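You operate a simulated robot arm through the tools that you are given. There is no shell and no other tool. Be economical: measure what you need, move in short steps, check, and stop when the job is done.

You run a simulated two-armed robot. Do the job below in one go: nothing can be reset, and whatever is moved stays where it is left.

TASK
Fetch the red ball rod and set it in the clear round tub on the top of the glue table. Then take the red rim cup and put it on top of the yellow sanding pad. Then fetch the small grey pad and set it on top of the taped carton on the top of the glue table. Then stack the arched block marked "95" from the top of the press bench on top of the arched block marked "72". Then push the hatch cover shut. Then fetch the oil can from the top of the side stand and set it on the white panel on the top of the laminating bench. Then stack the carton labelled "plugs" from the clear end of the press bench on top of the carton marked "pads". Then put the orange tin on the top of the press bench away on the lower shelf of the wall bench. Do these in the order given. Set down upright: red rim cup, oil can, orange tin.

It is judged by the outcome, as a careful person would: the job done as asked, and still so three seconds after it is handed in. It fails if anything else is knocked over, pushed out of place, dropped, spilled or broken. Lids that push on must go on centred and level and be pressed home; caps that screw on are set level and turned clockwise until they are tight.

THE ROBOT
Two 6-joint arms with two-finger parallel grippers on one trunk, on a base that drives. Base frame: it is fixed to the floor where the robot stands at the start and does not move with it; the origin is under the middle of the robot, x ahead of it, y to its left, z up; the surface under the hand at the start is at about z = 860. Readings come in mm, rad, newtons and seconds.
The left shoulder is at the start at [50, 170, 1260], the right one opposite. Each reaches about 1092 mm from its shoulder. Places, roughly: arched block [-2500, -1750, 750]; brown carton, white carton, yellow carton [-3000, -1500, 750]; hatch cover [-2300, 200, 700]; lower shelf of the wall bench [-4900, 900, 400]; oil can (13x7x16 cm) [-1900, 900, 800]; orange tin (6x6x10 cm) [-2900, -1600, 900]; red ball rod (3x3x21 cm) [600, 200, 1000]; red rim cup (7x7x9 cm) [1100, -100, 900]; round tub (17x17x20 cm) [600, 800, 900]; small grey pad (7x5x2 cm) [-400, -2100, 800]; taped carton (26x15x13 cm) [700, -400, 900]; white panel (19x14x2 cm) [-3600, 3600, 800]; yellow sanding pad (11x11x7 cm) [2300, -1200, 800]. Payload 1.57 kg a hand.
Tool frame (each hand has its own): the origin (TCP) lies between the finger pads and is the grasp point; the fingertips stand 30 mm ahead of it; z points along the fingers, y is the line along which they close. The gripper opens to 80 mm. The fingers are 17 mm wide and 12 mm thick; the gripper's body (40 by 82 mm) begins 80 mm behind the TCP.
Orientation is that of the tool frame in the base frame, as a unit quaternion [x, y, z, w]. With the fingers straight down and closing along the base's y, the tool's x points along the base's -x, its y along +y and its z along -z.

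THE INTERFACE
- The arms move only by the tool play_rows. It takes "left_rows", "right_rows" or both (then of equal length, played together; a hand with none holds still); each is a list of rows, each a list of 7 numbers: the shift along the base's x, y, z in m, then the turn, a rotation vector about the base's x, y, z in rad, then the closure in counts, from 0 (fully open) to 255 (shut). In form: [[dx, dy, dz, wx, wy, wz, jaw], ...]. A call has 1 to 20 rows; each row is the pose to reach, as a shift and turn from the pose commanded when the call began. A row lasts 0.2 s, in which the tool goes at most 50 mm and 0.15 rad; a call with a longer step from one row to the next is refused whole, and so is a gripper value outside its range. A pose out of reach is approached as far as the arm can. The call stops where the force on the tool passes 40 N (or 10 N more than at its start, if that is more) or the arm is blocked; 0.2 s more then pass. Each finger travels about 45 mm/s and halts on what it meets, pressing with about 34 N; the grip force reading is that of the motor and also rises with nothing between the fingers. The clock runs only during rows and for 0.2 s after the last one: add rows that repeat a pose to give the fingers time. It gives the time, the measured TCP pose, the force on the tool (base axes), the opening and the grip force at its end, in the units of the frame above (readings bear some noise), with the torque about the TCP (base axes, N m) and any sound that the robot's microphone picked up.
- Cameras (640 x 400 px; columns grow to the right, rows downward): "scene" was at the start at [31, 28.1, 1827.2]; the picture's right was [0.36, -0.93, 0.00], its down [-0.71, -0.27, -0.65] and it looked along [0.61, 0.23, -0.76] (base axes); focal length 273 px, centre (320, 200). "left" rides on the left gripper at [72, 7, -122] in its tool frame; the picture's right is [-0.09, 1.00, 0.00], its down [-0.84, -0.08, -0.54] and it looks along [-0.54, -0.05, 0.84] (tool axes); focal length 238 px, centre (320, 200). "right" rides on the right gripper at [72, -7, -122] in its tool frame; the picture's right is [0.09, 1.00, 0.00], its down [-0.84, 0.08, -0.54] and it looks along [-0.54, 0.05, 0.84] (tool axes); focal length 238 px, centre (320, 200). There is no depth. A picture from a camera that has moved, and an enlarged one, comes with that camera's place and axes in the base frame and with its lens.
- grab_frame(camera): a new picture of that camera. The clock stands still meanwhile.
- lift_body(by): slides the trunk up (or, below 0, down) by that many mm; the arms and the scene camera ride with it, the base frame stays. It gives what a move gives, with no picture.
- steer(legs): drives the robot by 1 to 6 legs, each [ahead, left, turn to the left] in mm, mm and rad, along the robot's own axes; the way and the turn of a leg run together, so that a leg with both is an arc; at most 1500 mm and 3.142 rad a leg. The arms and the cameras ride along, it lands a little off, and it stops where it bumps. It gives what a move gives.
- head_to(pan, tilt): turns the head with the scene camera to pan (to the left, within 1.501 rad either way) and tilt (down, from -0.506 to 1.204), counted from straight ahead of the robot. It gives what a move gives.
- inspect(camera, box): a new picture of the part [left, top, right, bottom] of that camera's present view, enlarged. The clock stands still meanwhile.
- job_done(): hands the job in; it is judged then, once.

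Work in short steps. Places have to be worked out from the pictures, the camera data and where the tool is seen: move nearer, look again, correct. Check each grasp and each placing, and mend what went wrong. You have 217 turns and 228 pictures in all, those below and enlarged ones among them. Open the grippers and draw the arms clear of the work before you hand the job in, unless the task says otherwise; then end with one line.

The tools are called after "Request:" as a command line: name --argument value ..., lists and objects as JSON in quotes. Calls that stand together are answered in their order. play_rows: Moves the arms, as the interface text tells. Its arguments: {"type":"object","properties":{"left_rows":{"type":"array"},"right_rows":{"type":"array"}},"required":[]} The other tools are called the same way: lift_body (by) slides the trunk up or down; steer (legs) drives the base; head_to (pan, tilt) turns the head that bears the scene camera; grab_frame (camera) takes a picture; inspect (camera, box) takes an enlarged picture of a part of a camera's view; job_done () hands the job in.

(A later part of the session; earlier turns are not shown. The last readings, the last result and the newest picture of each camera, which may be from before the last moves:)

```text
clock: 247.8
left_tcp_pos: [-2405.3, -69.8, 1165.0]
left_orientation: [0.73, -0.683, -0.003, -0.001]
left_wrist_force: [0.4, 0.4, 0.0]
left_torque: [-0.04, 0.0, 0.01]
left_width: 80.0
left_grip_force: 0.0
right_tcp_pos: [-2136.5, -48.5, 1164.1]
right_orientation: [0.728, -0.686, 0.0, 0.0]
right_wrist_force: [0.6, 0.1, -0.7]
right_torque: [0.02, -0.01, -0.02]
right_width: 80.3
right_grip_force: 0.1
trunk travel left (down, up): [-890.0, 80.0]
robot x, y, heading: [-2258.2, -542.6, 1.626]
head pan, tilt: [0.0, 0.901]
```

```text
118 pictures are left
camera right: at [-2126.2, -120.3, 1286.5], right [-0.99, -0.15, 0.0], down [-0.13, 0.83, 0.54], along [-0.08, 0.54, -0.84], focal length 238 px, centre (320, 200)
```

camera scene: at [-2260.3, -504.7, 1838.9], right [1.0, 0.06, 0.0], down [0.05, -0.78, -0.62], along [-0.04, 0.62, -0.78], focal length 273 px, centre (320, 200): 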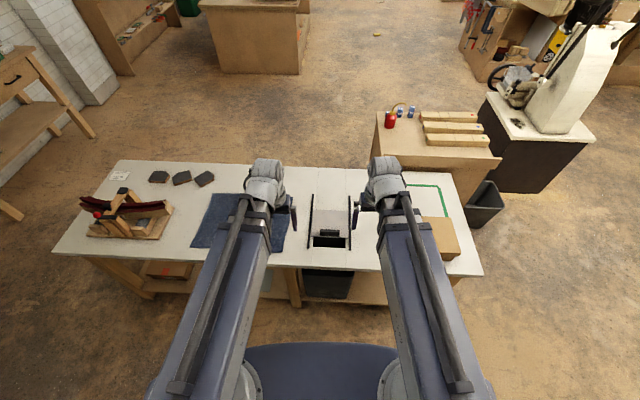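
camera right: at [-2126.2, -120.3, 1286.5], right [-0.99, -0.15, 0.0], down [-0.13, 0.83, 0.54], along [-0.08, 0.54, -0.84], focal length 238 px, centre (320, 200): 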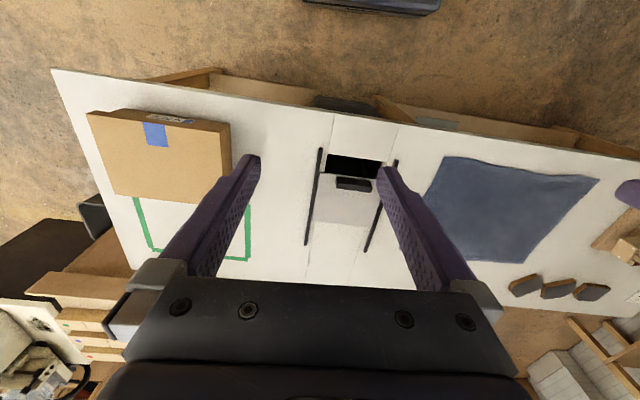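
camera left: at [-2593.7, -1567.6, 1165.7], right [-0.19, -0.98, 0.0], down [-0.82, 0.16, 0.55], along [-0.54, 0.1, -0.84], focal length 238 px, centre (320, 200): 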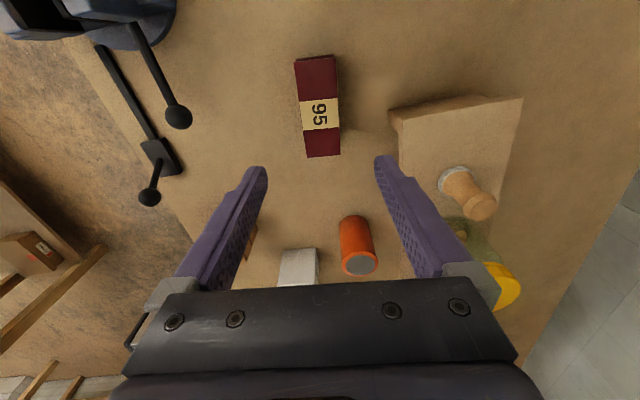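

The handle is at about (-2250,152,770). I swing the left hand out and place the right hand above a spot just behind (beyond) the handle.

Request:
play_rows --left_rows '[[-0.045, -0.003, 0, 0, 0, 0, 0], [-0.09, -0.005, 0, 0, 0, 0, 0], [-0.134, -0.015, 0, 0, 0, 0, 0], [-0.177, -0.028, 0, 0, 0, 0, 0], [-0.218, -0.043, 0, 0, 0, 0, 0], [-0.257, -0.063, 0, 0, 0, 0, 0], [-0.296, -0.085, 0, 0, 0, 0, 0], [-0.329, -0.112, 0, 0, 0, 0, 0], [-0.357, -0.143, 0, 0, 0, 0, 0], [-0.386, -0.175, 0, 0, 0, 0, 0], [-0.404, -0.198, 0, 0, 0, 0, 0]]' --right_rows '[[-0.019, 0.041, 0, 0, 0, -0.01, 60], [-0.038, 0.083, 0, 0, 0, -0.02, 120], [-0.057, 0.124, 0, 0, 0, -0.03, 180], [-0.076, 0.165, 0, 0, 0, -0.04, 255], [-0.095, 0.207, 0, 0, 0, -0.05, 255], [-0.114, 0.248, 0, 0, 0, -0.06, 255], [-0.114, 0.248, 0, 0, 0, -0.06, 255], [-0.114, 0.248, 0, 0, 0, -0.06, 255], [-0.114, 0.248, 0, 0, 0, -0.06, 255], [-0.114, 0.248, 0, 0, 0, -0.06, 255], [-0.114, 0.248, 0, 0, 0, -0.06, 255]]'

Request:
lift_body --by -250

Request:
grab_frame --camera "right"

Request:
grab_frame --camera "scene"

```text
clock: 250.2
left_tcp_pos: [-2809.4, -269.0, 1163.8]
left_orientation: [0.729, -0.684, -0.003, -0.003]
left_wrist_force: [-0.2, 0.3, 0.8]
left_torque: [0.03, 0.0, 0.0]
left_width: 80.1
left_grip_force: 0.0
right_tcp_pos: [-2254.5, 200.0, 1164.3]
right_orientation: [0.707, -0.707, 0.0, 0.0]
right_wrist_force: [-0.2, -0.4, -0.9]
right_torque: [-0.02, -0.02, -0.02]
right_width: 0.1
right_grip_force: 21.2
trunk travel left (down, up): [-890.0, 80.0]
robot x, y, heading: [-2258.4, -538.6, 1.63]
head pan, tilt: [0.0, 0.901]
```

```text
clock: 252.8
left_tcp_pos: [-2808.2, -268.0, 914.2]
left_orientation: [0.73, -0.683, -0.003, -0.001]
left_wrist_force: [-0.6, 0.3, 0.3]
left_torque: [0.02, -0.01, 0.06]
left_width: 79.7
left_grip_force: 0.0
right_tcp_pos: [-2253.4, 199.9, 913.7]
right_orientation: [0.707, -0.707, 0.0, 0.0]
right_wrist_force: [-0.6, 0.7, 0.2]
right_torque: [0.02, -0.01, -0.01]
right_width: 0.0
right_grip_force: 21.2
trunk travel left (down, up): [-640.0, 330.0]
robot x, y, heading: [-2255.3, -541.4, 1.633]
head pan, tilt: [0.0, 0.901]
```

```text
117 pictures are left
camera right: at [-2247.7, 126.3, 1036.6], right [-1.0, -0.09, 0.0], down [-0.08, 0.84, 0.54], along [-0.05, 0.54, -0.84], focal length 238 px, centre (320, 200)
```

right: 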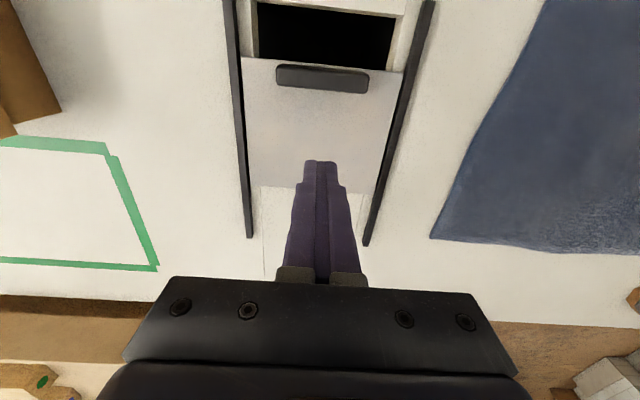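

```text
116 pictures are left
camera scene: at [-2260.4, -504.8, 1588.9], right [1.0, 0.06, 0.0], down [0.05, -0.78, -0.62], along [-0.04, 0.62, -0.78], focal length 273 px, centre (320, 200)
```

scene: 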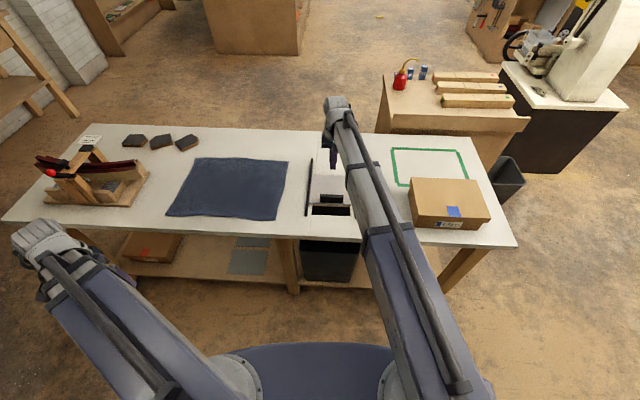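

The cover must travel ~50 mm. I lower the closed fingers behind the handle in stages.

Request:
lift_body --by -100

Request:
grab_frame --camera "right"

```text
clock: 254.2
left_tcp_pos: [-2808.7, -268.3, 814.1]
left_orientation: [0.729, -0.684, -0.002, -0.002]
left_wrist_force: [0.4, 0.1, 0.6]
left_torque: [0.0, 0.0, -0.02]
left_width: 80.2
left_grip_force: 0.1
right_tcp_pos: [-2253.7, 199.5, 815.4]
right_orientation: [0.707, -0.707, -0.001, 0.0]
right_wrist_force: [-0.6, 0.2, 0.4]
right_torque: [0.01, 0.0, 0.01]
right_width: 0.1
right_grip_force: 21.4
trunk travel left (down, up): [-540.0, 430.0]
robot x, y, heading: [-2257.2, -539.3, 1.633]
head pan, tilt: [0.0, 0.901]
```

```text
115 pictures are left
camera right: at [-2247.7, 126.3, 936.6], right [-1.0, -0.09, 0.0], down [-0.08, 0.84, 0.54], along [-0.05, 0.54, -0.84], focal length 238 px, centre (320, 200)
```

right: 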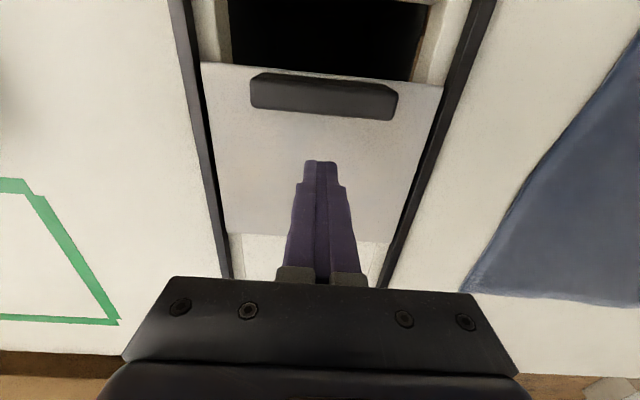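

The handle top is at z≈783. I lower 18 mm so the tips are below it but above the cover, then push −y 30 mm first.

Request:
lift_body --by -18

Request:
play_rows --right_rows '[[0, -0.012, 0, 0, 0, 0, 255], [0, -0.024, 0, 0, 0, 0, 255], [0, -0.036, 0, 0, 0, 0, 255], [0, -0.048, 0, 0, 0, 0, 255]]'

Request:
grab_frame --camera "right"

```text
clock: 254.8
left_tcp_pos: [-2806.6, -267.7, 797.5]
left_orientation: [0.731, -0.683, -0.003, -0.002]
left_wrist_force: [-0.4, 1.0, 0.4]
left_torque: [-0.02, 0.0, 0.01]
left_width: 80.1
left_grip_force: 0.0
right_tcp_pos: [-2253.2, 199.0, 797.6]
right_orientation: [0.707, -0.707, -0.001, 0.0]
right_wrist_force: [0.0, -0.5, 1.3]
right_torque: [0.01, 0.02, 0.01]
right_width: 0.0
right_grip_force: 21.2
trunk travel left (down, up): [-522.0, 448.0]
robot x, y, heading: [-2260.0, -536.6, 1.632]
head pan, tilt: [0.0, 0.901]
```

```text
clock: 255.8
left_tcp_pos: [-2809.5, -268.1, 796.3]
left_orientation: [0.73, -0.684, -0.003, -0.001]
left_wrist_force: [0.1, 0.5, 0.1]
left_torque: [-0.03, 0.0, 0.0]
left_width: 80.1
left_grip_force: 0.0
right_tcp_pos: [-2254.8, 153.1, 796.1]
right_orientation: [-0.707, 0.708, 0.0, -0.001]
right_wrist_force: [0.0, -0.5, 0.2]
right_torque: [0.02, 0.0, 0.02]
right_width: 0.0
right_grip_force: 21.4
trunk travel left (down, up): [-522.0, 448.0]
robot x, y, heading: [-2254.1, -536.4, 1.627]
head pan, tilt: [0.0, 0.901]
```

```text
114 pictures are left
camera right: at [-2247.6, 79.1, 918.6], right [-1.0, -0.09, 0.0], down [-0.08, 0.84, 0.54], along [-0.05, 0.54, -0.84], focal length 238 px, centre (320, 200)
```

right: 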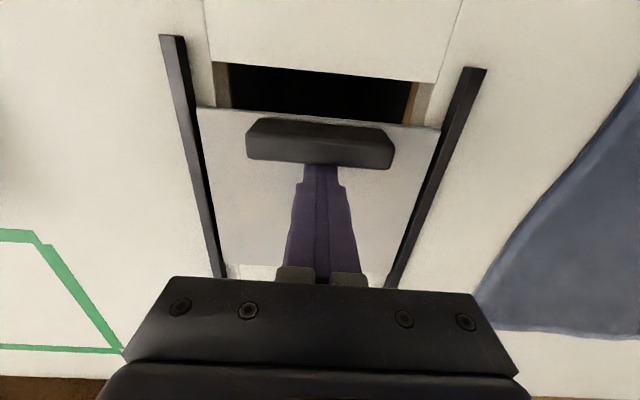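

The fingers are at the handle and the gap is now about 28 mm. I keep pushing.

Request:
play_rows --right_rows '[[0, -0.01, 0, 0, 0, 0, 255], [0, -0.02, 0, 0, 0, 0, 255], [0, -0.03, 0, 0, 0, 0, 255]]'

Request:
grab_frame --camera "right"

```text
clock: 256.6
left_tcp_pos: [-2807.5, -267.9, 796.5]
left_orientation: [0.73, -0.684, -0.003, -0.002]
left_wrist_force: [-0.7, 0.0, 0.3]
left_torque: [0.0, -0.01, 0.0]
left_width: 80.0
left_grip_force: 0.0
right_tcp_pos: [-2253.3, 122.7, 795.6]
right_orientation: [-0.707, 0.707, -0.001, 0.0]
right_wrist_force: [0.3, -0.5, 0.1]
right_torque: [0.03, -0.01, -0.04]
right_width: 0.1
right_grip_force: 21.7
trunk travel left (down, up): [-522.0, 448.0]
robot x, y, heading: [-2258.2, -540.4, 1.632]
head pan, tilt: [0.0, 0.901]
```

```text
113 pictures are left
camera right: at [-2247.3, 48.7, 918.6], right [-1.0, -0.09, 0.0], down [-0.08, 0.84, 0.54], along [-0.05, 0.54, -0.84], focal length 238 px, centre (320, 200)
```

right: 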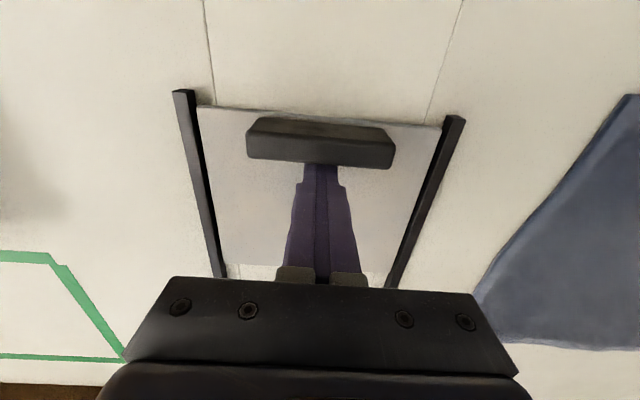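

The hole is covered. I push gently a bit more to feel for the end stop.

Request:
play_rows --right_rows '[[0, -0.002, 0, 0, 0, 0, 255], [0, -0.004, 0, 0, 0, 0, 255], [0, -0.006, 0, 0, 0, 0, 255], [0, -0.008, 0, 0, 0, 0, 255]]'

Request:
inspect --camera "right" --box '[140, 60, 500, 285]'

```text
clock: 257.6
left_tcp_pos: [-2807.6, -268.5, 795.8]
left_orientation: [0.73, -0.683, -0.002, -0.001]
left_wrist_force: [-0.7, -0.2, -0.5]
left_torque: [-0.03, 0.0, -0.01]
left_width: 79.8
left_grip_force: 0.0
right_tcp_pos: [-2253.3, 114.5, 797.4]
right_orientation: [-0.707, 0.707, 0.0, -0.001]
right_wrist_force: [0.1, -0.7, 0.3]
right_torque: [-0.05, -0.03, -0.01]
right_width: 0.1
right_grip_force: 21.2
trunk travel left (down, up): [-522.0, 448.0]
robot x, y, heading: [-2259.4, -539.9, 1.627]
head pan, tilt: [0.0, 0.901]
```

```text
1.78 times, centred on (320, 172) of right
camera zoom: at [-2247.3, 40.4, 918.5], right [-1.0, -0.09, 0.0], down [-0.08, 0.84, 0.54], along [-0.05, 0.54, -0.84], focal length 424 px, centre (320, 249)
```

zoom: 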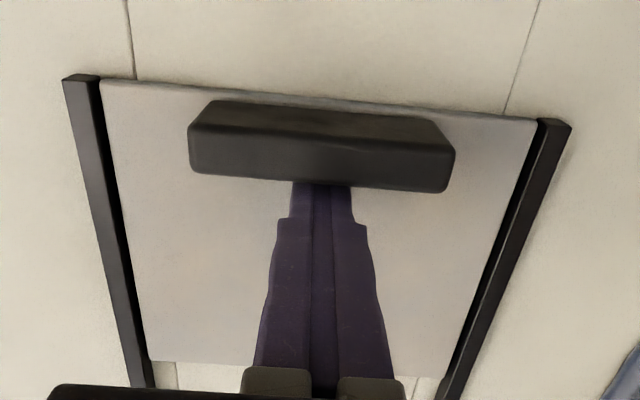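

The cover's edge is level with the rail ends. One more gentle 5 mm, to see whether there's a stop.

Request:
play_rows --right_rows '[[0, -0.001, 0, 0, 0, 0, 255], [0, -0.002, 0, 0, 0, 0, 255], [0, -0.003, 0, 0, 0, 0, 255], [0, -0.004, 0, 0, 0, 0, 255], [0, -0.005, 0, 0, 0, 0, 255]]'

Request:
inspect --camera "right" --box '[140, 60, 500, 285]'

```text
clock: 258.8
left_tcp_pos: [-2808.1, -267.9, 796.3]
left_orientation: [0.73, -0.683, -0.001, 0.0]
left_wrist_force: [0.5, 0.7, 0.5]
left_torque: [0.02, -0.01, 0.02]
left_width: 79.6
left_grip_force: 0.1
right_tcp_pos: [-2255.2, 111.3, 795.8]
right_orientation: [-0.707, 0.707, 0.0, 0.002]
right_wrist_force: [2.5, 14.1, 4.7]
right_torque: [0.14, -0.06, 0.04]
right_width: 0.0
right_grip_force: 21.1
trunk travel left (down, up): [-522.0, 448.0]
robot x, y, heading: [-2254.5, -539.2, 1.632]
head pan, tilt: [0.0, 0.901]
```

```text
1.78 times, centred on (320, 172) of right
camera zoom: at [-2247.5, 37.6, 918.0], right [-1.0, -0.09, 0.0], down [-0.08, 0.83, 0.54], along [-0.05, 0.54, -0.84], focal length 424 px, centre (320, 249)
```

zoom: 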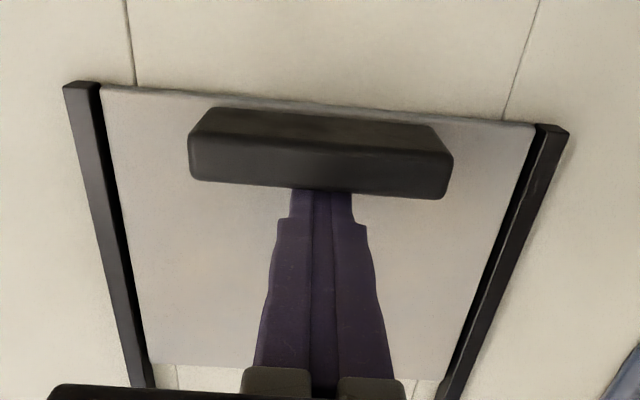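

14 N of resistance: the cover is against its stop, so it is shut. I back the hand off, raise, tuck, and drive round the table's left end towards the oil can.

Request:
play_rows --right_rows '[[0, 0.01, 0, 0, 0, 0, 255], [0, 0.02, 0, 0, 0, 0, 255]]'

Request:
lift_body --by 380

Request:
play_rows --left_rows '[[0.018, 0.023, 0, 0, 0, 0, 0], [0.047, 0.055, 0, 0, 0, 0, 0], [0.075, 0.086, 0, 0, 0, 0, 0], [0.108, 0.113, 0, 0, 0, 0, 0], [0.147, 0.135, 0, 0, 0, 0, 0], [0.186, 0.155, 0, 0, 0, 0, 0], [0.227, 0.17, 0, 0, 0, 0, 0], [0.27, 0.183, 0, 0, 0, 0, 0], [0.314, 0.193, 0, 0, 0, 0, 0], [0.359, 0.198, 0, 0, 0, 0, 0]]' --right_rows '[[0.012, -0.03, 0, 0, 0, 0.01, 200], [0.024, -0.06, 0, 0, 0, 0.02, 100], [0.036, -0.09, 0, 0, 0, 0.03, 0], [0.048, -0.12, 0, 0, 0, 0.04, 0], [0.06, -0.15, 0, 0, 0, 0.05, 0], [0.07, -0.17, 0, 0, 0, 0.06, 0], [0.08, -0.18, 0, 0, 0, 0.06, 0], [0.09, -0.18, 0, 0, 0, 0.06, 0], [0.1, -0.18, 0, 0, 0, 0.06, 0], [0.11, -0.18, 0, 0, 0, 0.06, 0]]'

Request:
grab_frame --camera "scene"

```text
clock: 259.4
left_tcp_pos: [-2809.1, -267.5, 797.3]
left_orientation: [0.73, -0.683, -0.002, -0.001]
left_wrist_force: [-0.6, -1.0, -0.1]
left_torque: [-0.01, -0.02, -0.01]
left_width: 79.9
left_grip_force: 0.1
right_tcp_pos: [-2256.8, 127.5, 797.7]
right_orientation: [0.707, -0.707, 0.0, 0.0]
right_wrist_force: [-0.3, 0.2, -0.5]
right_torque: [0.01, -0.03, 0.01]
right_width: 0.0
right_grip_force: 20.7
trunk travel left (down, up): [-522.0, 448.0]
robot x, y, heading: [-2257.1, -539.2, 1.63]
head pan, tilt: [0.0, 0.901]
```

```text
clock: 263.1
left_tcp_pos: [-2807.7, -268.4, 1177.5]
left_orientation: [0.729, -0.684, -0.002, -0.002]
left_wrist_force: [-0.8, 0.4, 0.3]
left_torque: [-0.03, -0.01, 0.0]
left_width: 79.9
left_grip_force: 0.1
right_tcp_pos: [-2256.5, 128.5, 1176.4]
right_orientation: [0.708, -0.706, 0.0, 0.0]
right_wrist_force: [0.2, 0.3, 0.0]
right_torque: [0.01, -0.02, 0.0]
right_width: 0.0
right_grip_force: 21.6
trunk travel left (down, up): [-902.0, 68.0]
robot x, y, heading: [-2258.7, -539.6, 1.632]
head pan, tilt: [0.0, 0.901]
```

```text
clock: 265.3
left_tcp_pos: [-2447.7, -70.8, 1177.2]
left_orientation: [0.73, -0.684, -0.002, -0.001]
left_wrist_force: [0.4, 1.5, 0.6]
left_torque: [-0.03, 0.01, 0.0]
left_width: 79.9
left_grip_force: 0.1
left hand out of reach, approached as far as the arm can: row 6
right_tcp_pos: [-2145.7, -50.7, 1175.8]
right_orientation: [0.728, -0.685, 0.0, 0.0]
right_wrist_force: [0.4, 0.1, 0.2]
right_torque: [0.01, 0.02, 0.02]
right_width: 79.9
right_grip_force: 0.1
trunk travel left (down, up): [-902.0, 68.0]
robot x, y, heading: [-2257.2, -541.8, 1.631]
head pan, tilt: [0.0, 0.901]
```

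```text
110 pictures are left
camera scene: at [-2259.2, -504.8, 1850.9], right [1.0, 0.06, 0.0], down [0.05, -0.78, -0.62], along [-0.04, 0.62, -0.78], focal length 273 px, centre (320, 200)
```

scene: 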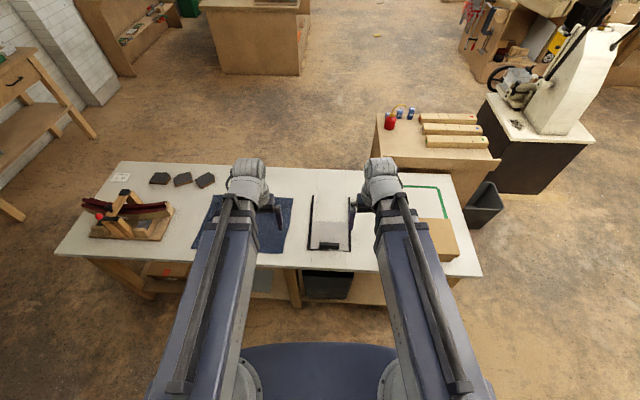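

The hatch is fully closed. I drive around the table.

Request:
steer --legs '[[0, 1150, 0], [1480, 0, 0], [0, 0, -1.63], [750, 0, 0]]'

Request:
head_to --pan 0.0 --tilt 0.6

Request:
grab_frame --camera "scene"

```text
clock: 273.8
left_tcp_pos: [-3627.0, 228.7, 1177.2]
left_orientation: [0.715, -0.699, -0.002, -0.003]
left_wrist_force: [-0.9, 0.0, 1.1]
left_torque: [0.02, -0.03, -0.01]
left_width: 80.0
left_grip_force: 0.1
right_tcp_pos: [-3322.7, 233.6, 1177.4]
right_orientation: [0.712, -0.702, 0.001, -0.001]
right_wrist_force: [-0.3, 0.1, 0.6]
right_torque: [0.03, -0.08, -0.03]
right_width: 79.9
right_grip_force: 0.1
trunk travel left (down, up): [-902.0, 68.0]
robot x, y, heading: [-3454.2, -250.5, 1.584]
head pan, tilt: [0.0, 0.901]
stopped in leg 2: the robot was blocked; the commanded pose is now the measured one
```

```text
clock: 274.6
left_tcp_pos: [-3624.4, 231.0, 1176.1]
left_orientation: [0.715, -0.699, -0.002, -0.002]
left_wrist_force: [0.6, 0.4, -0.6]
left_torque: [0.0, 0.01, -0.01]
left_width: 80.1
left_grip_force: 0.0
right_tcp_pos: [-3320.8, 237.0, 1174.9]
right_orientation: [0.713, -0.702, 0.001, -0.001]
right_wrist_force: [0.2, 0.3, 0.3]
right_torque: [0.03, 0.01, 0.01]
right_width: 79.8
right_grip_force: 0.2
trunk travel left (down, up): [-902.0, 68.0]
robot x, y, heading: [-3453.0, -253.5, 1.585]
head pan, tilt: [0.0, 0.6]
```

```text
109 pictures are left
camera scene: at [-3455.0, -199.6, 1875.6], right [1.0, 0.02, 0.0], down [0.01, -0.57, -0.82], along [-0.01, 0.82, -0.57], focal length 273 px, centre (320, 200)
```

scene: 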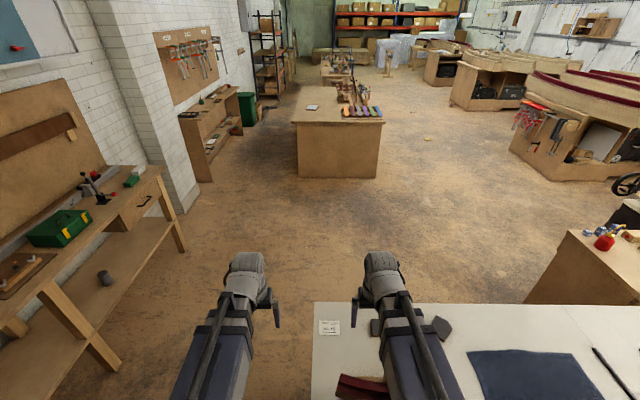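

I was blocked by the white table's left end (it extends to x≈-3490). I back off, go further left, and continue round.

Request:
steer --legs '[[-180, 0, 0], [0, 640, 0], [1490, 0, 0], [0, 0, -1.585], [1300, 0, 0]]'

Request:
grab_frame --camera "scene"

```text
clock: 296.4
left_tcp_pos: [-2285.9, 1192.6, 1176.2]
left_orientation: [0.005, 1.0, 0.0, 0.003]
left_wrist_force: [0.2, 0.1, -0.2]
left_torque: [-0.01, 0.01, 0.0]
left_width: 80.0
left_grip_force: 0.1
right_tcp_pos: [-2288.0, 890.7, 1177.3]
right_orientation: [0.007, 1.0, -0.001, 0.0]
right_wrist_force: [-0.2, -0.3, 0.8]
right_torque: [-0.01, -0.02, 0.0]
right_width: 79.9
right_grip_force: 0.1
trunk travel left (down, up): [-902.0, 68.0]
robot x, y, heading: [-2767.6, 1040.8, -0.017]
head pan, tilt: [0.0, 0.6]
```

```text
108 pictures are left
camera scene: at [-2722.3, 1036.4, 1875.6], right [-0.01, -1.0, 0.0], down [-0.57, 0.01, -0.82], along [0.82, -0.01, -0.57], focal length 273 px, centre (320, 200)
```

scene: 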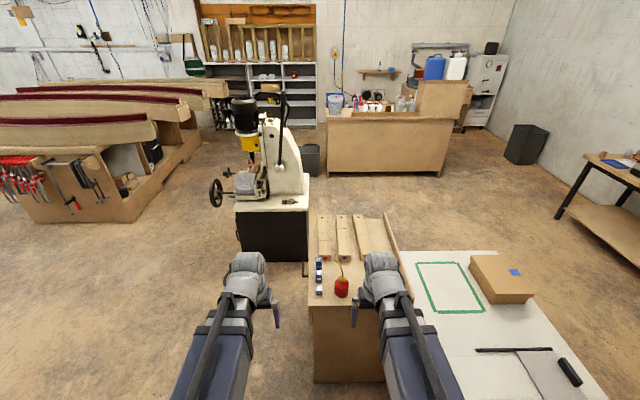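

Request:
inspect --camera "scene" --box '[290, 230, 410, 320]'

Request:
grab_frame --camera "right"

```text
4.44 times, centred on (350, 275) of scene
camera zoom: at [-2722.3, 1036.4, 1875.6], right [-0.01, -1.0, 0.0], down [-0.57, 0.01, -0.82], along [0.82, -0.01, -0.57], focal length 1214 px, centre (187, -133)
```

zoom: 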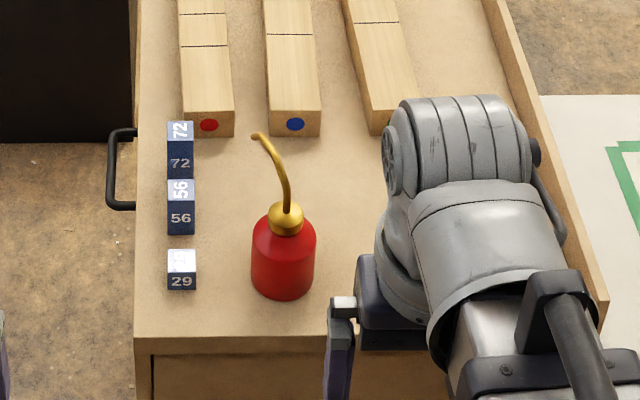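

```text
106 pictures are left
camera right: at [-2360.5, 883.9, 1298.4], right [-0.08, 1.0, 0.0], down [0.84, 0.07, 0.54], along [0.54, 0.04, -0.84], focal length 238 px, centre (320, 200)
```

right: 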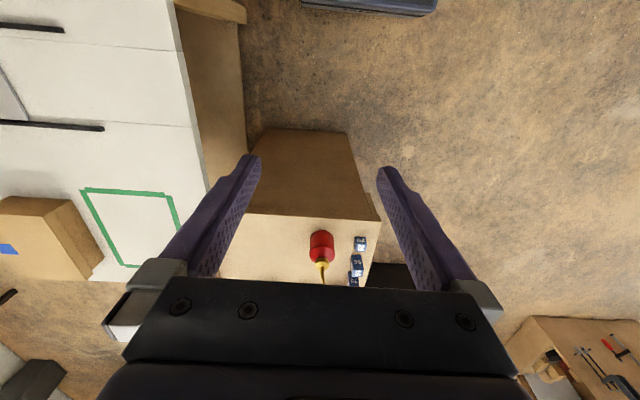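

The oil can stands at about (-1938,922), with its base near z 810. I'll take it with the hand horizontal: back off 150 mm, then tilt the right hand level.

Request:
steer --legs '[[-150, 0, 0.017]]'

Request:
play_rows --right_rows '[[0.0287, 0, 0.0017, 0, -0.12, 0, 0], [0.057, 0, 0.0069, 0, -0.24, 0, 0], [0.0846, 0, 0.0154, 0, -0.36, 0, 0], [0.111, 0, 0.027, 0, -0.48, 0, 0], [0.1355, 0, 0.042, 0, -0.6, 0, 0], [0.158, 0, 0.0595, 0, -0.72, 0, 0], [0.1787, 0, 0.0798, 0, -0.84, 0, 0], [0.1966, 0, 0.1023, 0, -0.96, 0, 0], [0.2117, 0, 0.1268, 0, -1.08, 0, 0], [0.2237, 0, 0.153, 0, -1.2, 0, 0], [0.2326, 0, 0.1809, 0, -1.32, 0, 0], [0.238, 0, 0.2096, 0, -1.44, 0, 0], [0.24, 0, 0.24, 0, -1.571, 0, 0], [0.24, 0, 0.24, 0, -1.571, 0, 0]]'

Request:
grab_frame --camera "right"

```text
clock: 297.8
left_tcp_pos: [-2441.1, 1203.1, 1176.9]
left_orientation: [-0.006, 1.0, 0.001, 0.003]
left_wrist_force: [-1.2, 0.1, 0.3]
left_torque: [-0.04, -0.03, 0.0]
left_width: 80.4
left_grip_force: 0.0
right_tcp_pos: [-2438.8, 901.8, 1176.9]
right_orientation: [-0.004, 1.0, 0.0, 0.0]
right_wrist_force: [-0.7, 0.7, 0.2]
right_torque: [0.0, -0.01, 0.02]
right_width: 80.0
right_grip_force: 0.0
trunk travel left (down, up): [-902.0, 68.0]
robot x, y, heading: [-2918.4, 1038.5, 0.007]
head pan, tilt: [0.0, 0.6]
```

```text
clock: 300.8
left_tcp_pos: [-2440.3, 1203.8, 1176.4]
left_orientation: [-0.006, 1.0, 0.0, 0.002]
left_wrist_force: [-0.4, -0.3, -0.3]
left_torque: [-0.04, -0.01, 0.02]
left_width: 80.4
left_grip_force: 0.1
right_tcp_pos: [-2197.4, 899.6, 1397.0]
right_orientation: [-0.001, 0.706, -0.002, 0.708]
right_wrist_force: [0.6, -0.3, -0.6]
right_torque: [-0.02, 0.01, 0.0]
right_width: 80.0
right_grip_force: 0.1
right hand out of reach, approached as far as the arm can: row 4, 6, 7, 8, 9, 10, 11, 12, 13, 14
trunk travel left (down, up): [-902.0, 68.0]
robot x, y, heading: [-2923.6, 1034.9, 0.007]
head pan, tilt: [0.0, 0.6]
```

```text
105 pictures are left
camera right: at [-2319.0, 890.9, 1325.0], right [0.0, 1.0, -0.1], down [-0.54, 0.08, 0.83], along [0.84, 0.05, 0.54], focal length 238 px, centre (320, 200)
```

right: 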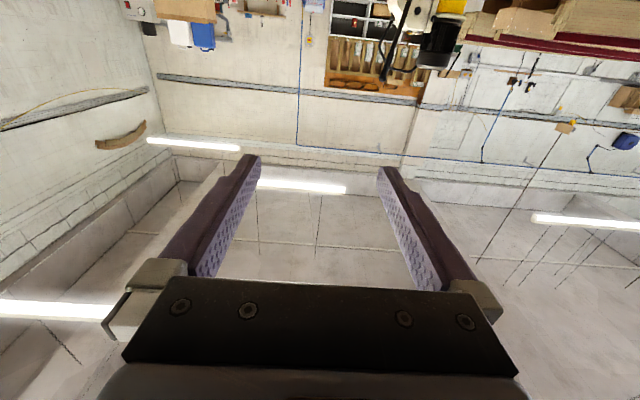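

The hand is level, with its camera below. I roll it half a turn so the camera rides above and can see the can.

Request:
play_rows --right_rows '[[0, 0, 0, 0.145, 0, 0, 0], [0, 0, 0, 0.29, 0, 0, 0], [0, 0, 0, 0.435, 0, 0, 0], [0, 0, 0, 0.58, 0, 0, 0], [0, 0, 0, 0.725, 0, 0, 0], [0, 0, 0, 0.87, 0, 0, 0], [0, 0, 0, 1.015, 0, 0, 0], [0, 0, 0, 1.16, 0, 0, 0], [0, 0, 0, 1.305, 0, 0, 0], [0, 0, 0, 1.45, 0, 0, 0], [0, 0, 0, 1.595, 0, 0, 0], [0, 0, 0, 1.74, 0, 0, 0], [0, 0, 0, 1.885, 0, 0, 0], [0, 0, 0, 2.03, 0, 0, 0], [0, 0, 0, 2.175, 0, 0, 0], [0, 0, 0, 2.32, 0, 0, 0], [0, 0, 0, 2.465, 0, 0, 0], [0, 0, 0, 2.61, 0, 0, 0], [0, 0, 0, 2.755, 0, 0, 0], [0, 0, 0, 2.9, 0, 0, 0]]'

Request:
play_rows --right_rows '[[0, 0, 0, 0.12, 0, 0, 0], [0, 0, 0, 0.24, 0, 0, 0], [0, 0, 0, 0.24, 0, 0, 0]]'

Request:
grab_frame --camera "right"

```text
clock: 305.0
left_tcp_pos: [-2440.9, 1203.9, 1175.6]
left_orientation: [-0.006, 1.0, 0.0, 0.003]
left_wrist_force: [0.2, -0.8, -0.1]
left_torque: [0.01, 0.0, 0.03]
left_width: 80.3
left_grip_force: 0.0
right_tcp_pos: [-2197.7, 881.1, 1396.9]
right_orientation: [0.702, 0.093, 0.701, 0.08]
right_wrist_force: [-0.5, -0.6, -0.6]
right_torque: [0.01, -0.03, -0.02]
right_width: 80.3
right_grip_force: 0.1
right hand out of reach, approached as far as the arm can: row 11, 12, 13, 14, 15, 16, 17, 18, 19, 20
trunk travel left (down, up): [-902.0, 68.0]
robot x, y, heading: [-2920.3, 1038.4, 0.006]
head pan, tilt: [0.0, 0.6]
```

```text
clock: 305.8
left_tcp_pos: [-2440.8, 1204.1, 1177.4]
left_orientation: [-0.006, 1.0, 0.0, 0.002]
left_wrist_force: [-0.6, 0.2, -0.3]
left_torque: [-0.03, 0.02, 0.01]
left_width: 80.0
left_grip_force: 0.1
right_tcp_pos: [-2197.0, 877.0, 1397.3]
right_orientation: [0.705, 0.007, 0.709, -0.001]
right_wrist_force: [-1.0, -0.4, -0.1]
right_torque: [-0.02, -0.02, 0.03]
right_width: 80.0
right_grip_force: 0.2
right hand out of reach, approached as far as the arm can: row 1, 2, 3
trunk travel left (down, up): [-902.0, 68.0]
robot x, y, heading: [-2920.5, 1037.7, 0.009]
head pan, tilt: [0.0, 0.6]
```

```text
104 pictures are left
camera right: at [-2319.0, 880.9, 1468.9], right [0.01, -0.99, 0.1], down [-0.54, -0.09, -0.84], along [0.84, -0.04, -0.54], focal length 238 px, centre (320, 200)
```

right: 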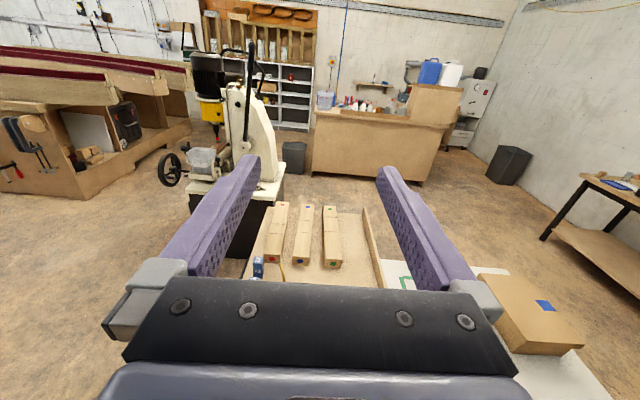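

The camera is now on top. I lower the trunk 500 mm to see the can between the fingers.

Request:
lift_body --by -500

Request:
grab_frame --camera "right"

Request:
head_to --pan 0.0 --tilt 0.3

Request:
grab_frame --camera "scene"

```text
refused: -500 is not a number from -400 to 400
```

```text
103 pictures are left
camera right: at [-2319.0, 880.9, 1468.9], right [0.01, -0.99, 0.1], down [-0.54, -0.09, -0.84], along [0.84, -0.04, -0.54], focal length 238 px, centre (320, 200)
```

right: 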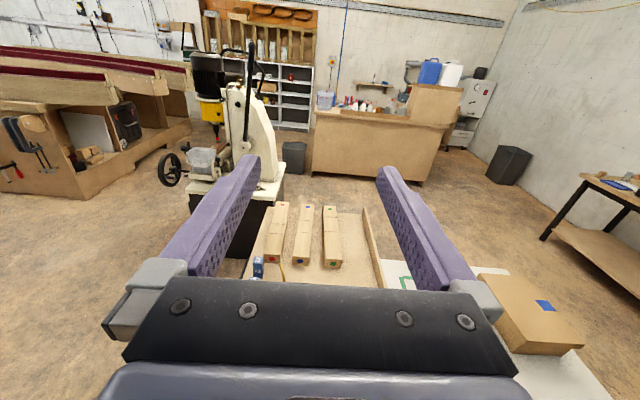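

```text
clock: 306.6
left_tcp_pos: [-2440.5, 1203.3, 1177.2]
left_orientation: [-0.005, 1.0, -0.001, 0.003]
left_wrist_force: [0.0, 0.0, -0.1]
left_torque: [0.02, 0.02, -0.02]
left_width: 80.1
left_grip_force: 0.0
right_tcp_pos: [-2195.7, 877.1, 1397.7]
right_orientation: [0.706, 0.008, 0.709, -0.003]
right_wrist_force: [-0.2, -0.2, 0.6]
right_torque: [0.03, 0.05, -0.01]
right_width: 80.0
right_grip_force: 0.0
trunk travel left (down, up): [-902.0, 68.0]
robot x, y, heading: [-2918.6, 1039.0, 0.012]
head pan, tilt: [0.0, 0.3]
```

```text
102 pictures are left
camera scene: at [-2869.3, 1037.9, 1903.1], right [0.01, -1.0, 0.0], down [-0.3, 0.0, -0.95], along [0.95, 0.01, -0.3], focal length 273 px, centre (320, 200)
```

scene: 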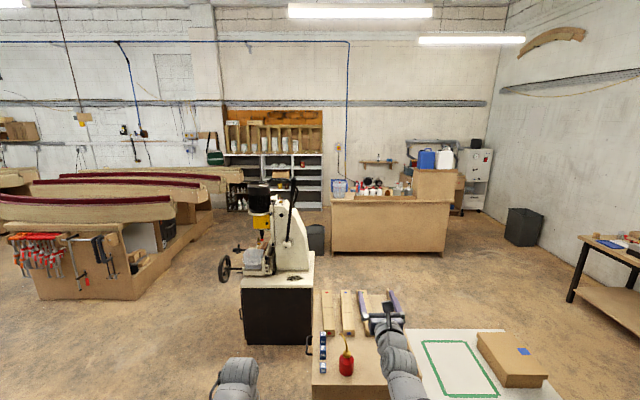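

I lower in two parts (400 + 100 mm).

Request:
lift_body --by -400

Request:
lift_body --by -100

Request:
grab_frame --camera "right"

Request:
grab_frame --camera "scene"

```text
clock: 310.4
left_tcp_pos: [-2440.2, 1204.4, 777.7]
left_orientation: [-0.005, 1.0, 0.0, 0.002]
left_wrist_force: [0.5, 0.7, -0.4]
left_torque: [0.03, -0.02, 0.0]
left_width: 80.0
left_grip_force: 0.0
right_tcp_pos: [-2197.1, 876.0, 997.3]
right_orientation: [0.705, 0.008, 0.709, -0.002]
right_wrist_force: [-1.4, -0.5, 0.1]
right_torque: [0.01, -0.03, 0.01]
right_width: 80.1
right_grip_force: 0.1
trunk travel left (down, up): [-502.0, 468.0]
robot x, y, heading: [-2922.6, 1035.3, 0.004]
head pan, tilt: [0.0, 0.3]
```

```text
clock: 311.7
left_tcp_pos: [-2440.1, 1204.0, 676.4]
left_orientation: [-0.006, 1.0, 0.0, 0.003]
left_wrist_force: [0.0, -0.5, -0.8]
left_torque: [-0.01, 0.02, -0.02]
left_width: 79.7
left_grip_force: 0.1
right_tcp_pos: [-2196.9, 875.9, 897.9]
right_orientation: [0.706, 0.007, 0.708, -0.002]
right_wrist_force: [-0.3, -1.0, -0.7]
right_torque: [0.03, 0.02, 0.01]
right_width: 80.0
right_grip_force: 0.0
trunk travel left (down, up): [-402.0, 568.0]
robot x, y, heading: [-2923.3, 1035.7, 0.009]
head pan, tilt: [0.0, 0.3]
```

```text
101 pictures are left
camera right: at [-2319.0, 880.9, 968.9], right [0.01, -0.99, 0.1], down [-0.54, -0.09, -0.84], along [0.84, -0.04, -0.54], focal length 238 px, centre (320, 200)
```

right: 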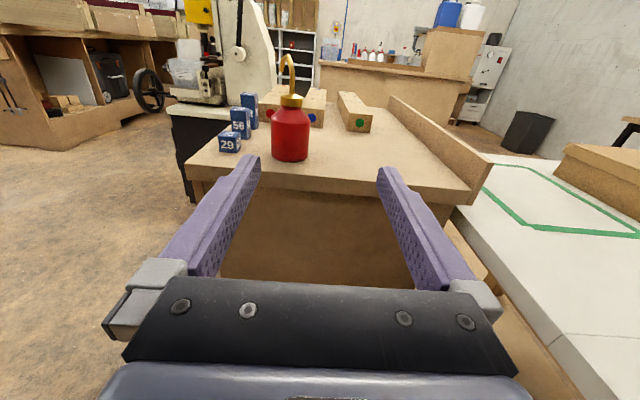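

```text
100 pictures are left
camera scene: at [-2869.4, 1037.9, 1403.2], right [0.01, -1.0, 0.0], down [-0.3, 0.0, -0.96], along [0.96, 0.01, -0.3], focal length 273 px, centre (320, 200)
```

scene: 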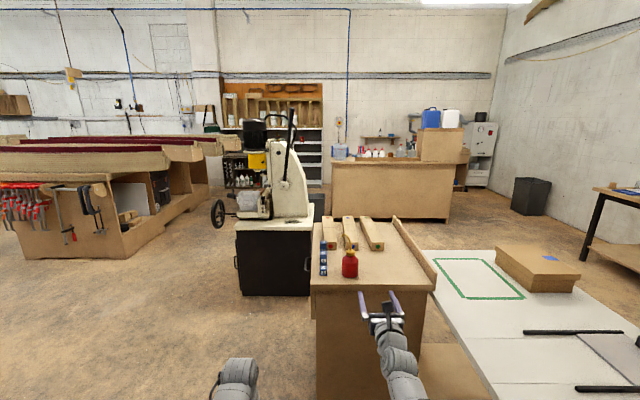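

The can body is centred near (-1949,921), with its base at ~820 and shoulder at ~883. I shift +45 in y, lower 40 mm, advance 120 mm, and look again.

Request:
play_rows --right_rows '[[0, 0.045, 0, 0, 0, 0, 0], [0, 0.045, 0, 0, 0, 0, 0]]'

Request:
lift_body --by -38

Request:
play_rows --right_rows '[[0.04, 0, 0, 0, 0, 0, 0], [0.08, 0, 0, 0, 0, 0, 0], [0.12, 0, 0, 0, 0, 0, 0], [0.12, 0, 0, 0, 0, 0, 0]]'

Request:
grab_frame --camera "right"

Request:
inspect --camera "scene" --box '[290, 210, 430, 320]'

```text
clock: 312.3
left_tcp_pos: [-2440.9, 1204.2, 676.5]
left_orientation: [-0.007, 1.0, 0.0, 0.002]
left_wrist_force: [0.2, -0.6, 0.2]
left_torque: [0.01, 0.0, -0.01]
left_width: 79.9
left_grip_force: 0.0
right_tcp_pos: [-2197.4, 922.1, 897.6]
right_orientation: [0.707, 0.007, 0.707, -0.001]
right_wrist_force: [0.4, -0.1, 0.5]
right_torque: [0.02, 0.0, -0.01]
right_width: 80.0
right_grip_force: 0.2
right hand out of reach, approached as far as the arm can: row 1
trunk travel left (down, up): [-402.0, 568.0]
robot x, y, heading: [-2918.0, 1034.7, 0.008]
head pan, tilt: [0.0, 0.3]
```

```text
clock: 313.2
left_tcp_pos: [-2441.2, 1203.1, 637.7]
left_orientation: [-0.006, 1.0, 0.0, 0.003]
left_wrist_force: [0.4, 0.4, 1.1]
left_torque: [0.04, -0.02, 0.02]
left_width: 80.1
left_grip_force: 0.1
right_tcp_pos: [-2197.2, 921.8, 858.9]
right_orientation: [0.707, 0.007, 0.707, -0.001]
right_wrist_force: [-0.1, 0.4, -0.1]
right_torque: [0.01, -0.01, -0.01]
right_width: 80.0
right_grip_force: 0.1
trunk travel left (down, up): [-364.0, 606.0]
robot x, y, heading: [-2919.0, 1038.6, 0.009]
head pan, tilt: [0.0, 0.3]
```

```text
clock: 314.2
left_tcp_pos: [-2440.8, 1204.0, 638.3]
left_orientation: [-0.007, 1.0, 0.001, 0.001]
left_wrist_force: [-0.3, -0.4, -0.1]
left_torque: [0.0, 0.02, -0.03]
left_width: 80.0
left_grip_force: 0.1
right_tcp_pos: [-2075.0, 922.8, 858.0]
right_orientation: [0.707, 0.008, 0.707, -0.001]
right_wrist_force: [0.2, -0.4, -0.7]
right_torque: [0.02, 0.03, 0.0]
right_width: 79.9
right_grip_force: 0.0
trunk travel left (down, up): [-364.0, 606.0]
robot x, y, heading: [-2922.7, 1037.9, 0.008]
head pan, tilt: [0.0, 0.3]
```

```text
99 pictures are left
camera right: at [-2197.1, 926.6, 930.4], right [0.01, -0.99, 0.1], down [-0.54, -0.09, -0.84], along [0.84, -0.04, -0.54], focal length 238 px, centre (320, 200)
```

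right: 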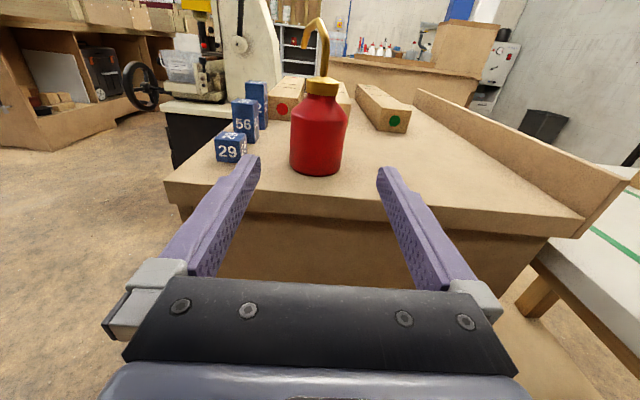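

```text
3.64 times, centred on (360, 265) of scene
camera zoom: at [-2869.2, 1037.9, 1365.1], right [0.01, -1.0, 0.0], down [-0.3, 0.0, -0.96], along [0.96, 0.01, -0.3], focal length 993 px, centre (174, -36)
```

zoom: 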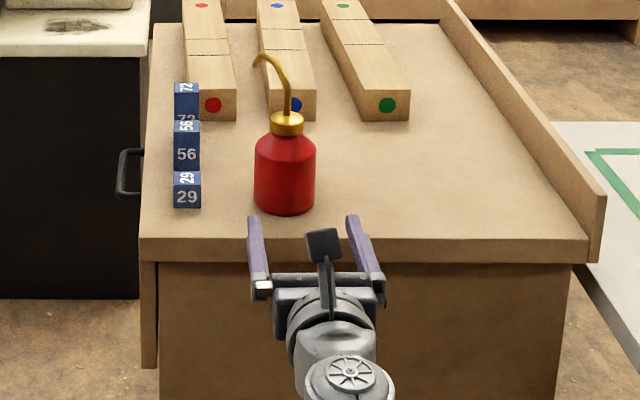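

It is centred. I advance 125 mm and close.

Request:
play_rows --right_rows '[[0.04, -0.001, 0, 0, 0, 0, 0], [0.08, -0.002, 0, 0, 0, 0, 0], [0.11, -0.002, 0, 0, 0, 0, 0], [0.125, -0.002, 0, 0, 0, 0, 0], [0.125, -0.002, 0, 0, 0, 0, 60], [0.125, -0.002, 0, 0, 0, 0, 180], [0.125, -0.002, 0, 0, 0, 0, 180], [0.125, -0.002, 0, 0, 0, 0, 180], [0.125, -0.002, 0, 0, 0, 0, 180]]'

Request:
grab_frame --camera "right"

```text
clock: 316.2
left_tcp_pos: [-2441.8, 1203.9, 638.0]
left_orientation: [-0.006, 1.0, 0.0, 0.003]
left_wrist_force: [0.1, 0.6, -0.3]
left_torque: [-0.01, 0.02, 0.01]
left_width: 79.8
left_grip_force: 0.1
right_tcp_pos: [-1950.1, 918.0, 858.5]
right_orientation: [0.707, 0.007, 0.707, -0.001]
right_wrist_force: [0.8, 0.6, 1.7]
right_torque: [0.1, -0.08, 0.03]
right_width: 62.1
right_grip_force: 33.8
trunk travel left (down, up): [-364.0, 606.0]
robot x, y, heading: [-2920.2, 1041.9, 0.003]
head pan, tilt: [0.0, 0.3]
```

```text
97 pictures are left
camera right: at [-2072.3, 922.0, 930.5], right [0.01, -0.99, 0.1], down [-0.54, -0.09, -0.84], along [0.84, -0.04, -0.54], focal length 238 px, centre (320, 200)
```

right: 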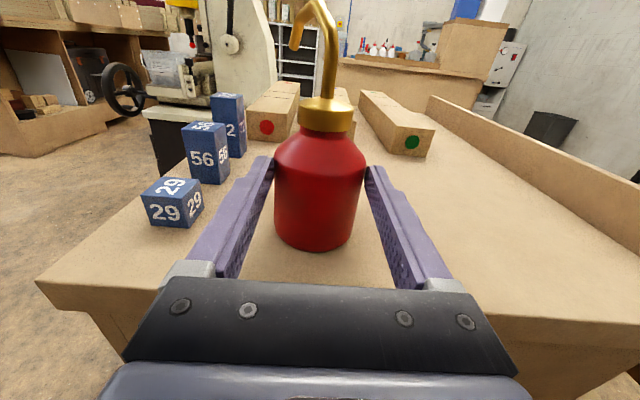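

The can is gripped. I lift it, retract, and swing the left hand out to the side.

Request:
lift_body --by 200

Request:
play_rows --left_rows '[[0, 0.045, 0, 0, 0, 0, 0], [0, 0.09, 0, 0, 0, 0, 0], [-0.007, 0.135, 0, 0, 0, 0, 0], [-0.018, 0.178, 0, 0, 0, 0, 0], [-0.031, 0.22, 0, 0, 0, 0, 0], [-0.048, 0.26, 0, 0, 0, 0, 0], [-0.068, 0.3, 0, 0, 0, 0, 0], [-0.093, 0.335, 0, 0, 0, 0, 0], [-0.123, 0.365, 0, 0, 0, 0, 0]]' --right_rows '[[-0.03, 0, 0, 0, 0, 0, 180], [-0.06, 0, 0, 0, 0, 0, 180], [-0.09, 0, 0, 0, 0, 0, 180], [-0.12, 0, 0, 0, 0, 0, 180], [-0.15, 0, 0, 0, 0, 0, 180], [-0.18, 0, 0, 0, 0, 0, 180], [-0.21, 0, 0, 0, 0, 0, 180], [-0.24, 0, 0, 0, 0, 0, 180], [-0.27, 0, 0, 0, 0, 0, 180]]'

Request:
grab_frame --camera "right"

```text
clock: 318.3
left_tcp_pos: [-2440.5, 1204.5, 839.0]
left_orientation: [-0.006, 1.0, 0.001, 0.003]
left_wrist_force: [0.4, 0.6, -0.1]
left_torque: [-0.02, -0.02, -0.03]
left_width: 80.1
left_grip_force: 0.1
right_tcp_pos: [-1949.6, 917.3, 1059.6]
right_orientation: [0.707, 0.008, 0.707, -0.001]
right_wrist_force: [0.1, 0.1, -4.2]
right_torque: [0.03, 0.13, -0.02]
right_width: 62.1
right_grip_force: 33.7
trunk travel left (down, up): [-564.0, 406.0]
robot x, y, heading: [-2922.2, 1039.6, 0.006]
head pan, tilt: [0.0, 0.3]
```

```text
clock: 320.3
left_tcp_pos: [-2566.6, 1567.1, 838.7]
left_orientation: [-0.006, 1.0, 0.0, 0.003]
left_wrist_force: [0.0, 0.5, 0.4]
left_torque: [0.0, -0.02, -0.01]
left_width: 80.1
left_grip_force: 0.0
right_tcp_pos: [-2221.5, 916.8, 1058.6]
right_orientation: [0.708, 0.007, 0.706, 0.0]
right_wrist_force: [0.2, 0.2, -2.4]
right_torque: [0.02, 0.13, 0.03]
right_width: 62.0
right_grip_force: 34.3
trunk travel left (down, up): [-564.0, 406.0]
robot x, y, heading: [-2920.5, 1035.2, 0.008]
head pan, tilt: [0.0, 0.3]
```

```text
96 pictures are left
camera right: at [-2343.4, 920.7, 1130.3], right [0.01, -0.99, 0.1], down [-0.54, -0.09, -0.83], along [0.84, -0.04, -0.54], focal length 238 px, centre (320, 200)
```

right: 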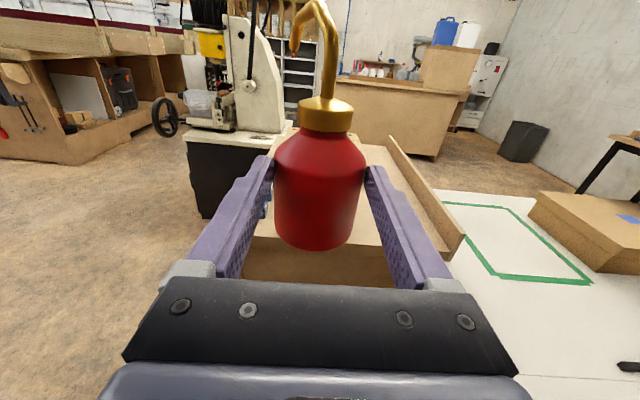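

The can hangs upright. I raise further for a safe passage and drive to the left side of the laminating bench.

Request:
lift_body --by 180

Request:
steer --legs '[[-1250, 0, 0], [0, 1300, 0], [-150, 0, 0], [0, 900, 0]]'

Request:
head_to --pan 0.3 --tilt 0.5

Request:
grab_frame --camera "scene"

```text
clock: 322.3
left_tcp_pos: [-2565.6, 1567.4, 1017.9]
left_orientation: [-0.006, 1.0, 0.0, 0.003]
left_wrist_force: [0.6, -0.4, 0.1]
left_torque: [-0.02, 0.0, 0.01]
left_width: 80.0
left_grip_force: 0.1
right_tcp_pos: [-2220.9, 916.4, 1238.1]
right_orientation: [0.708, 0.007, 0.706, -0.001]
right_wrist_force: [-0.7, -0.6, -4.0]
right_torque: [0.01, 0.1, 0.02]
right_width: 62.4
right_grip_force: 33.9
trunk travel left (down, up): [-744.0, 226.0]
robot x, y, heading: [-2924.0, 1037.9, 0.007]
head pan, tilt: [0.0, 0.3]
```

```text
clock: 340.1
left_tcp_pos: [-4007.4, 3767.6, 1017.5]
left_orientation: [-0.013, 1.0, 0.0, 0.002]
left_wrist_force: [0.3, -0.2, 0.0]
left_torque: [0.0, -0.02, 0.06]
left_width: 80.2
left_grip_force: 0.1
right_tcp_pos: [-3655.8, 3121.5, 1237.8]
right_orientation: [0.708, 0.011, 0.706, -0.006]
right_wrist_force: [0.6, 1.1, -3.1]
right_torque: [0.02, 0.1, 0.0]
right_width: 58.6
right_grip_force: 33.4
trunk travel left (down, up): [-744.0, 226.0]
robot x, y, heading: [-4355.4, 3231.4, 0.022]
head pan, tilt: [0.0, 0.3]
```

```text
clock: 340.9
left_tcp_pos: [-4008.4, 3766.4, 1018.0]
left_orientation: [-0.012, 1.0, 0.0, 0.002]
left_wrist_force: [0.0, -0.8, 0.5]
left_torque: [0.02, 0.0, 0.01]
left_width: 79.8
left_grip_force: 0.0
right_tcp_pos: [-3653.6, 3121.2, 1237.9]
right_orientation: [0.708, 0.012, 0.706, -0.006]
right_wrist_force: [-0.2, -0.1, -2.6]
right_torque: [-0.02, 0.13, 0.0]
right_width: 58.1
right_grip_force: 33.7
trunk travel left (down, up): [-744.0, 226.0]
robot x, y, heading: [-4358.2, 3230.1, 0.025]
head pan, tilt: [0.3, 0.499]
```

```text
95 pictures are left
camera scene: at [-4311.4, 3260.1, 1726.8], right [0.31, -0.95, 0.0], down [-0.45, -0.15, -0.88], along [0.83, 0.28, -0.48], focal length 273 px, centre (320, 200)
```

scene: 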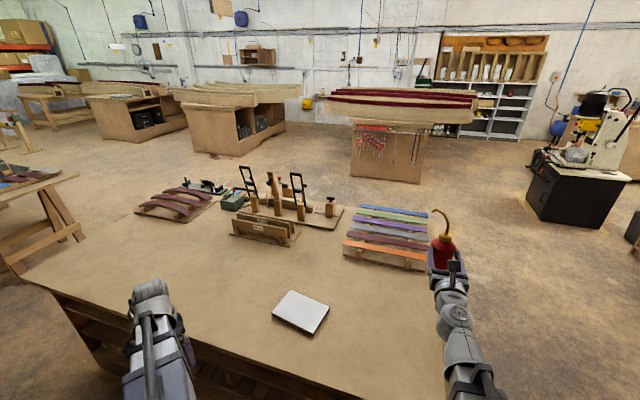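

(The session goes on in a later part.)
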